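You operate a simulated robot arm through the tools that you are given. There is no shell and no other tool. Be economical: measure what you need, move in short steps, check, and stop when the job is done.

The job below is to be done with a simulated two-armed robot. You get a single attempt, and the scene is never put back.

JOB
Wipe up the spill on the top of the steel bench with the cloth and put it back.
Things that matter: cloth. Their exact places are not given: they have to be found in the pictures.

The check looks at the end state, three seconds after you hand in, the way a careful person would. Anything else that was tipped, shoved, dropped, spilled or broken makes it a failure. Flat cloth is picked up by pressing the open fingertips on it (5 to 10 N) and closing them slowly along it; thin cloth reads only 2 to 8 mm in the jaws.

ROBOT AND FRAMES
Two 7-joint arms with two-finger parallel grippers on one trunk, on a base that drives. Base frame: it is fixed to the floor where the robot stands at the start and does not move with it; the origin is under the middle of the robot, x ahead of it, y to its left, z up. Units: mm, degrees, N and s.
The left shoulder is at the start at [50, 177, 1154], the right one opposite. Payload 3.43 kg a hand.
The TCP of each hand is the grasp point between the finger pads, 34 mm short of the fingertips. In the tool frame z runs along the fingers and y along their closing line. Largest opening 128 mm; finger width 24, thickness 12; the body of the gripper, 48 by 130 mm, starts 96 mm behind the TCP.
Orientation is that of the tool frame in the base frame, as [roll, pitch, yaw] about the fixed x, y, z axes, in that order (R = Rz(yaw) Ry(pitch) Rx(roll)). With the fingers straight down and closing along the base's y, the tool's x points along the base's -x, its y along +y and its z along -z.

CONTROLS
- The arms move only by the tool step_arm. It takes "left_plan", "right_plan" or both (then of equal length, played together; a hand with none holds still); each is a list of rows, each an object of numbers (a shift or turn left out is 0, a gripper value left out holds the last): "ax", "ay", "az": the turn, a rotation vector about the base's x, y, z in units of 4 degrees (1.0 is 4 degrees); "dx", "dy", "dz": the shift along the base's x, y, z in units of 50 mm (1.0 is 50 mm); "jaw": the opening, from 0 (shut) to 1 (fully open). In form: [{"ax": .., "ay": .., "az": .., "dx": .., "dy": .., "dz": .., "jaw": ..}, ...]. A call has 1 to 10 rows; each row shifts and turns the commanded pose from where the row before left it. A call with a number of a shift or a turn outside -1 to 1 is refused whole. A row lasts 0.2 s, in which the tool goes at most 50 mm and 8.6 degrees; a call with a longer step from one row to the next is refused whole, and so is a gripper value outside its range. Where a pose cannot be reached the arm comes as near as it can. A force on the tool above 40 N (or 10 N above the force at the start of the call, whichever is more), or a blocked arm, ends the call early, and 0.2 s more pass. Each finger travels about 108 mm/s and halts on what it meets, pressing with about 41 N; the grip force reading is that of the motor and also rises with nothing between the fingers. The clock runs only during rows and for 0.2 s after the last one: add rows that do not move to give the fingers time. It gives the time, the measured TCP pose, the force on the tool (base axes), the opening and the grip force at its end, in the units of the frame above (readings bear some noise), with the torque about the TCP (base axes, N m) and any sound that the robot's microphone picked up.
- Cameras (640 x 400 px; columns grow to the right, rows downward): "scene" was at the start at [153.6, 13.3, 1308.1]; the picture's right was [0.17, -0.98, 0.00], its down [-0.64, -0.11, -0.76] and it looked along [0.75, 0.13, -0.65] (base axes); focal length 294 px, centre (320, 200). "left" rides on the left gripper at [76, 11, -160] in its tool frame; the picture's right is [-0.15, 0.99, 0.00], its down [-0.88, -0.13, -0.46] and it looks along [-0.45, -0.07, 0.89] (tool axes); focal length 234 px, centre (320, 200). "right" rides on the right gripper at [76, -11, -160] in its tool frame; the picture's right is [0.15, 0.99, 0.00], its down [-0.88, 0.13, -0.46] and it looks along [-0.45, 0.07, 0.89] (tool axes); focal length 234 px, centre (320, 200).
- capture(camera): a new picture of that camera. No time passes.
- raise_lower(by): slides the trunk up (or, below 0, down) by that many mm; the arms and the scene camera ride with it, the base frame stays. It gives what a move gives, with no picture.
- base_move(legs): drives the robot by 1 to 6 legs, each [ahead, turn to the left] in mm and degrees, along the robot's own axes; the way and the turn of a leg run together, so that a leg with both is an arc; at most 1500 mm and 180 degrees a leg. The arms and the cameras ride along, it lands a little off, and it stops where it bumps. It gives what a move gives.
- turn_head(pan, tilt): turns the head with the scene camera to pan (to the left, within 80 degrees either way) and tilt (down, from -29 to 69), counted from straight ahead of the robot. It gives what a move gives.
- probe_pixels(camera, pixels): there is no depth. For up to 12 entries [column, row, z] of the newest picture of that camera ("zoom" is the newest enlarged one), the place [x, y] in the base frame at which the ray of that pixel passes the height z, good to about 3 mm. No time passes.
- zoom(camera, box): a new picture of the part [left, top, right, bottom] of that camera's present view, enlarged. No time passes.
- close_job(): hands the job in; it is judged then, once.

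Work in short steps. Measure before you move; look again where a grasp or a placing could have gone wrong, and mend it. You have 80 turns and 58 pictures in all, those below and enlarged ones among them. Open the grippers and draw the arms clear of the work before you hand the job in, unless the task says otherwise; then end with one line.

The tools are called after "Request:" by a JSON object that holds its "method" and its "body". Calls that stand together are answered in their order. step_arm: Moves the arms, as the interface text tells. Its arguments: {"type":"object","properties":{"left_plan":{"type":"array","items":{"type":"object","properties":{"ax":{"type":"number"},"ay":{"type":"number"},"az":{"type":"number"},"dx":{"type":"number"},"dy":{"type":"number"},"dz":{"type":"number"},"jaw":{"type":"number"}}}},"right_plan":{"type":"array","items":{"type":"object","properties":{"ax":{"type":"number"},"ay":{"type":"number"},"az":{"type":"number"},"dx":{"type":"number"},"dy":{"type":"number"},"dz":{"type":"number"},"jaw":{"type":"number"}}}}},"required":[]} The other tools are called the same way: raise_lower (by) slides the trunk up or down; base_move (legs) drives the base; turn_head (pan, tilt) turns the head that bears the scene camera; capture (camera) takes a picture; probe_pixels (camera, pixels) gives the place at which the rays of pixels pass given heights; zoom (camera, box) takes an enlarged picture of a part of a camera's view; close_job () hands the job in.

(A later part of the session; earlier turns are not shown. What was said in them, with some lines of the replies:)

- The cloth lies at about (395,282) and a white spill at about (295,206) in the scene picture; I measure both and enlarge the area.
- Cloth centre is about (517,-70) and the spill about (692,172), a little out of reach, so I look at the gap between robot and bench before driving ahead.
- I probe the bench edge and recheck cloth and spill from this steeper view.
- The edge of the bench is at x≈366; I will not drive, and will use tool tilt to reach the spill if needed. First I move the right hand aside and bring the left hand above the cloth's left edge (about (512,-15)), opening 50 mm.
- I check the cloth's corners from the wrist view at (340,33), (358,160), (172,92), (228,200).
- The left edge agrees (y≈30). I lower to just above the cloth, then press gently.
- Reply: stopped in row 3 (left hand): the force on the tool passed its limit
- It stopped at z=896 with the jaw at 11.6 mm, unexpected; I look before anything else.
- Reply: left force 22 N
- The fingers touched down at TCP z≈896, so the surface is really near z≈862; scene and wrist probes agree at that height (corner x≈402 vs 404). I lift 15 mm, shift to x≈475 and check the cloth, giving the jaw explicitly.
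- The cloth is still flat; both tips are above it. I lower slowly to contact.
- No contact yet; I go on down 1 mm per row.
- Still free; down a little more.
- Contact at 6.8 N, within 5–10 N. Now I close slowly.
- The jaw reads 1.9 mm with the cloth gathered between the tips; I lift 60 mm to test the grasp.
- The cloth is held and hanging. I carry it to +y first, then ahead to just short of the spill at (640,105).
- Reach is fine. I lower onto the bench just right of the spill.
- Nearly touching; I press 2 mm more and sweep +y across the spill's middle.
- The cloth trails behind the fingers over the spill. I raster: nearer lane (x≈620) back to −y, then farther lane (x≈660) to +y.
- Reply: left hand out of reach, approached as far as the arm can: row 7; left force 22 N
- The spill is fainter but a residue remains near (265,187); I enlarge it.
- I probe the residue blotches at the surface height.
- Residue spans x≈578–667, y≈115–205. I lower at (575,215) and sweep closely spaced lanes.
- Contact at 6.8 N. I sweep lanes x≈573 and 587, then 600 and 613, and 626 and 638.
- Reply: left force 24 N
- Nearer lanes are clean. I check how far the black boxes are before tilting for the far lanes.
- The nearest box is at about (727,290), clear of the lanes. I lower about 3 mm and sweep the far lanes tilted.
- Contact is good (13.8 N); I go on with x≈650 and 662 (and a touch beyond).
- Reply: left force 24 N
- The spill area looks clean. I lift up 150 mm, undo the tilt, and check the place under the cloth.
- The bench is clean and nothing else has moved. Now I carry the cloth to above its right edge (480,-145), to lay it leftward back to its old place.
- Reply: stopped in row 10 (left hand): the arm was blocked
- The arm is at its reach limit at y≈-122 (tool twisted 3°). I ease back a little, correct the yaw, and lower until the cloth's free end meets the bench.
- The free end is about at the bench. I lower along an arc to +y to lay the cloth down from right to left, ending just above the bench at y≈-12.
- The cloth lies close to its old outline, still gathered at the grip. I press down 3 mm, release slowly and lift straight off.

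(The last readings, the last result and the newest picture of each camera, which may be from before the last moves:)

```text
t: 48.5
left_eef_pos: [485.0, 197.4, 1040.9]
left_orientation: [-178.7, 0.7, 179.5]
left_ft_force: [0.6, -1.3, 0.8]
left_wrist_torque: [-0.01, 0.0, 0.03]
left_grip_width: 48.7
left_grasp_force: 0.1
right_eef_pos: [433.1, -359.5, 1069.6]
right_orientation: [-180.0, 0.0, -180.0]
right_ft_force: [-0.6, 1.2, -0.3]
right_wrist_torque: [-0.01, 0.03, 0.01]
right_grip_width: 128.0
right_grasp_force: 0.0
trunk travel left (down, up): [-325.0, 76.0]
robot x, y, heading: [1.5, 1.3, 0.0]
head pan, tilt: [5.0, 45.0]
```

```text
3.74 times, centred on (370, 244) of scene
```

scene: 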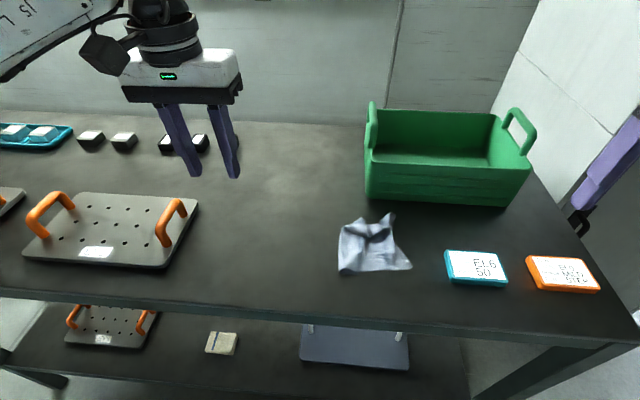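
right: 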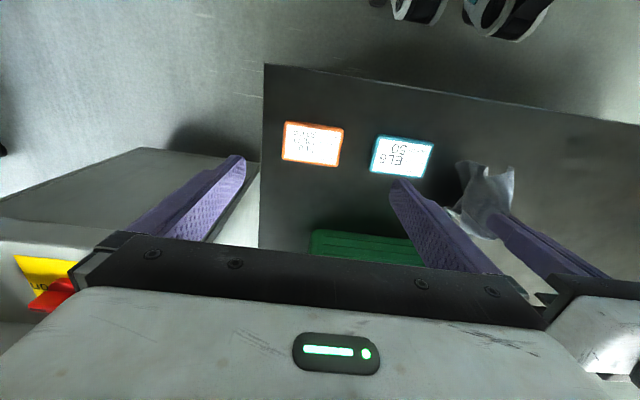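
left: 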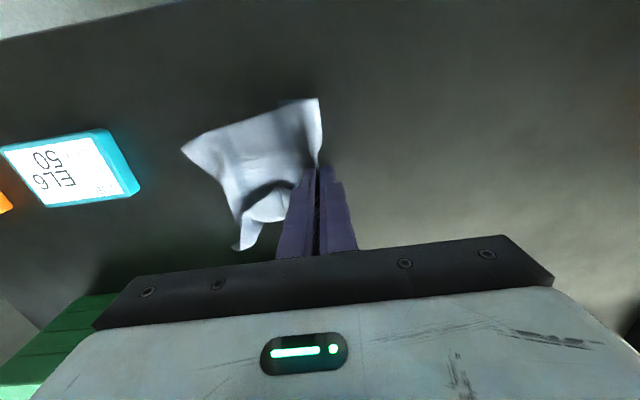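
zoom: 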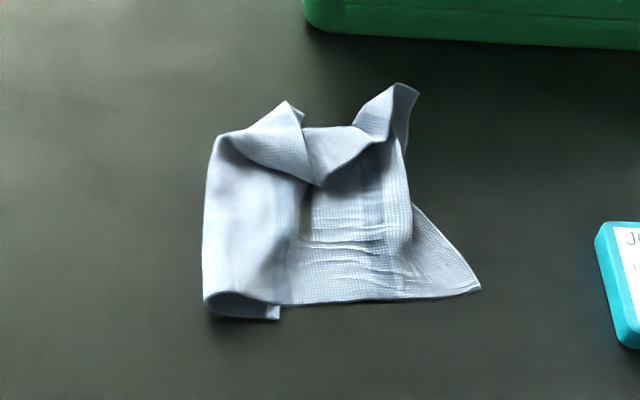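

The cloth is back at its place (centre (375,245) px, originally (370,247)), somewhat creased. I do a last check of the wiped area with the hand drawn back.

Request:
{"method": "step_arm", "body": {"left_plan": [{"dx": -0.5, "dz": 0.5, "jaw": 0.6}, {"dx": -0.4, "dy": 0.6, "jaw": 0.8}, {"dy": 0.6, "jaw": 1}, {"jaw": 1}]}}

Request:
{"method": "zoom", "body": {"camera": "scene", "box": [200, 110, 360, 217]}}

Request:
{"method": "capture", "body": {"camera": "scene"}}

```text
t: 49.5
left_eef_pos: [440.9, 257.2, 1065.0]
left_orientation: [-178.6, 0.7, 179.5]
left_ft_force: [-0.4, -1.0, 0.3]
left_wrist_torque: [-0.04, -0.02, 0.02]
left_grip_width: 128.0
left_grasp_force: 0.0
right_eef_pos: [432.4, -359.6, 1068.9]
right_orientation: [-180.0, 0.0, 180.0]
right_ft_force: [-0.1, -0.5, -0.1]
right_wrist_torque: [-0.01, -0.02, 0.01]
right_grip_width: 128.0
right_grasp_force: 0.1
trunk travel left (down, up): [-325.0, 76.0]
robot x, y, heading: [-1.8, -1.2, -0.0]
head pan, tilt: [5.0, 45.0]
```

```text
3.74 times, centred on (280, 164) of scene
```

zoom: 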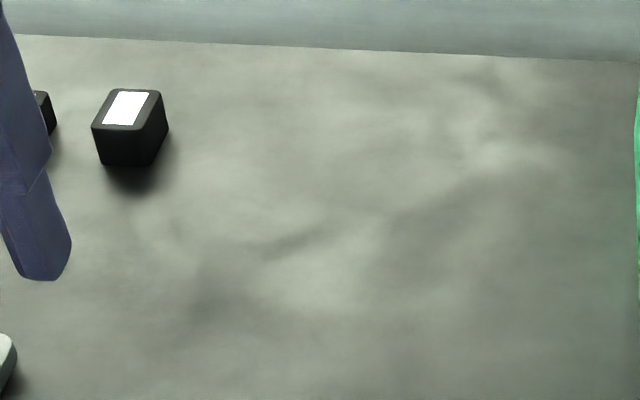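

```text
29 pictures are left
```

scene: 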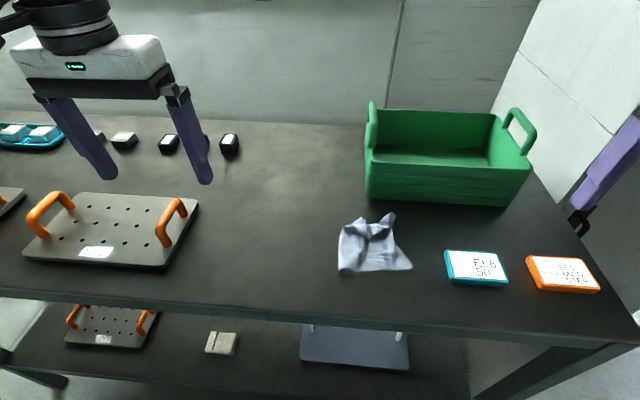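

The wiped area is clean, the cloth lies at its old place, the other things are unmoved, and both hands are open and clear. I hand in.

Request:
{"method": "close_job", "body": {}}

```text
The job is handed in.
```

I wiped up the spill and put the cloth back at its original spot, though it lies creased and partly folded rather than flat as it was; nothing else on the bench appears to have moved.
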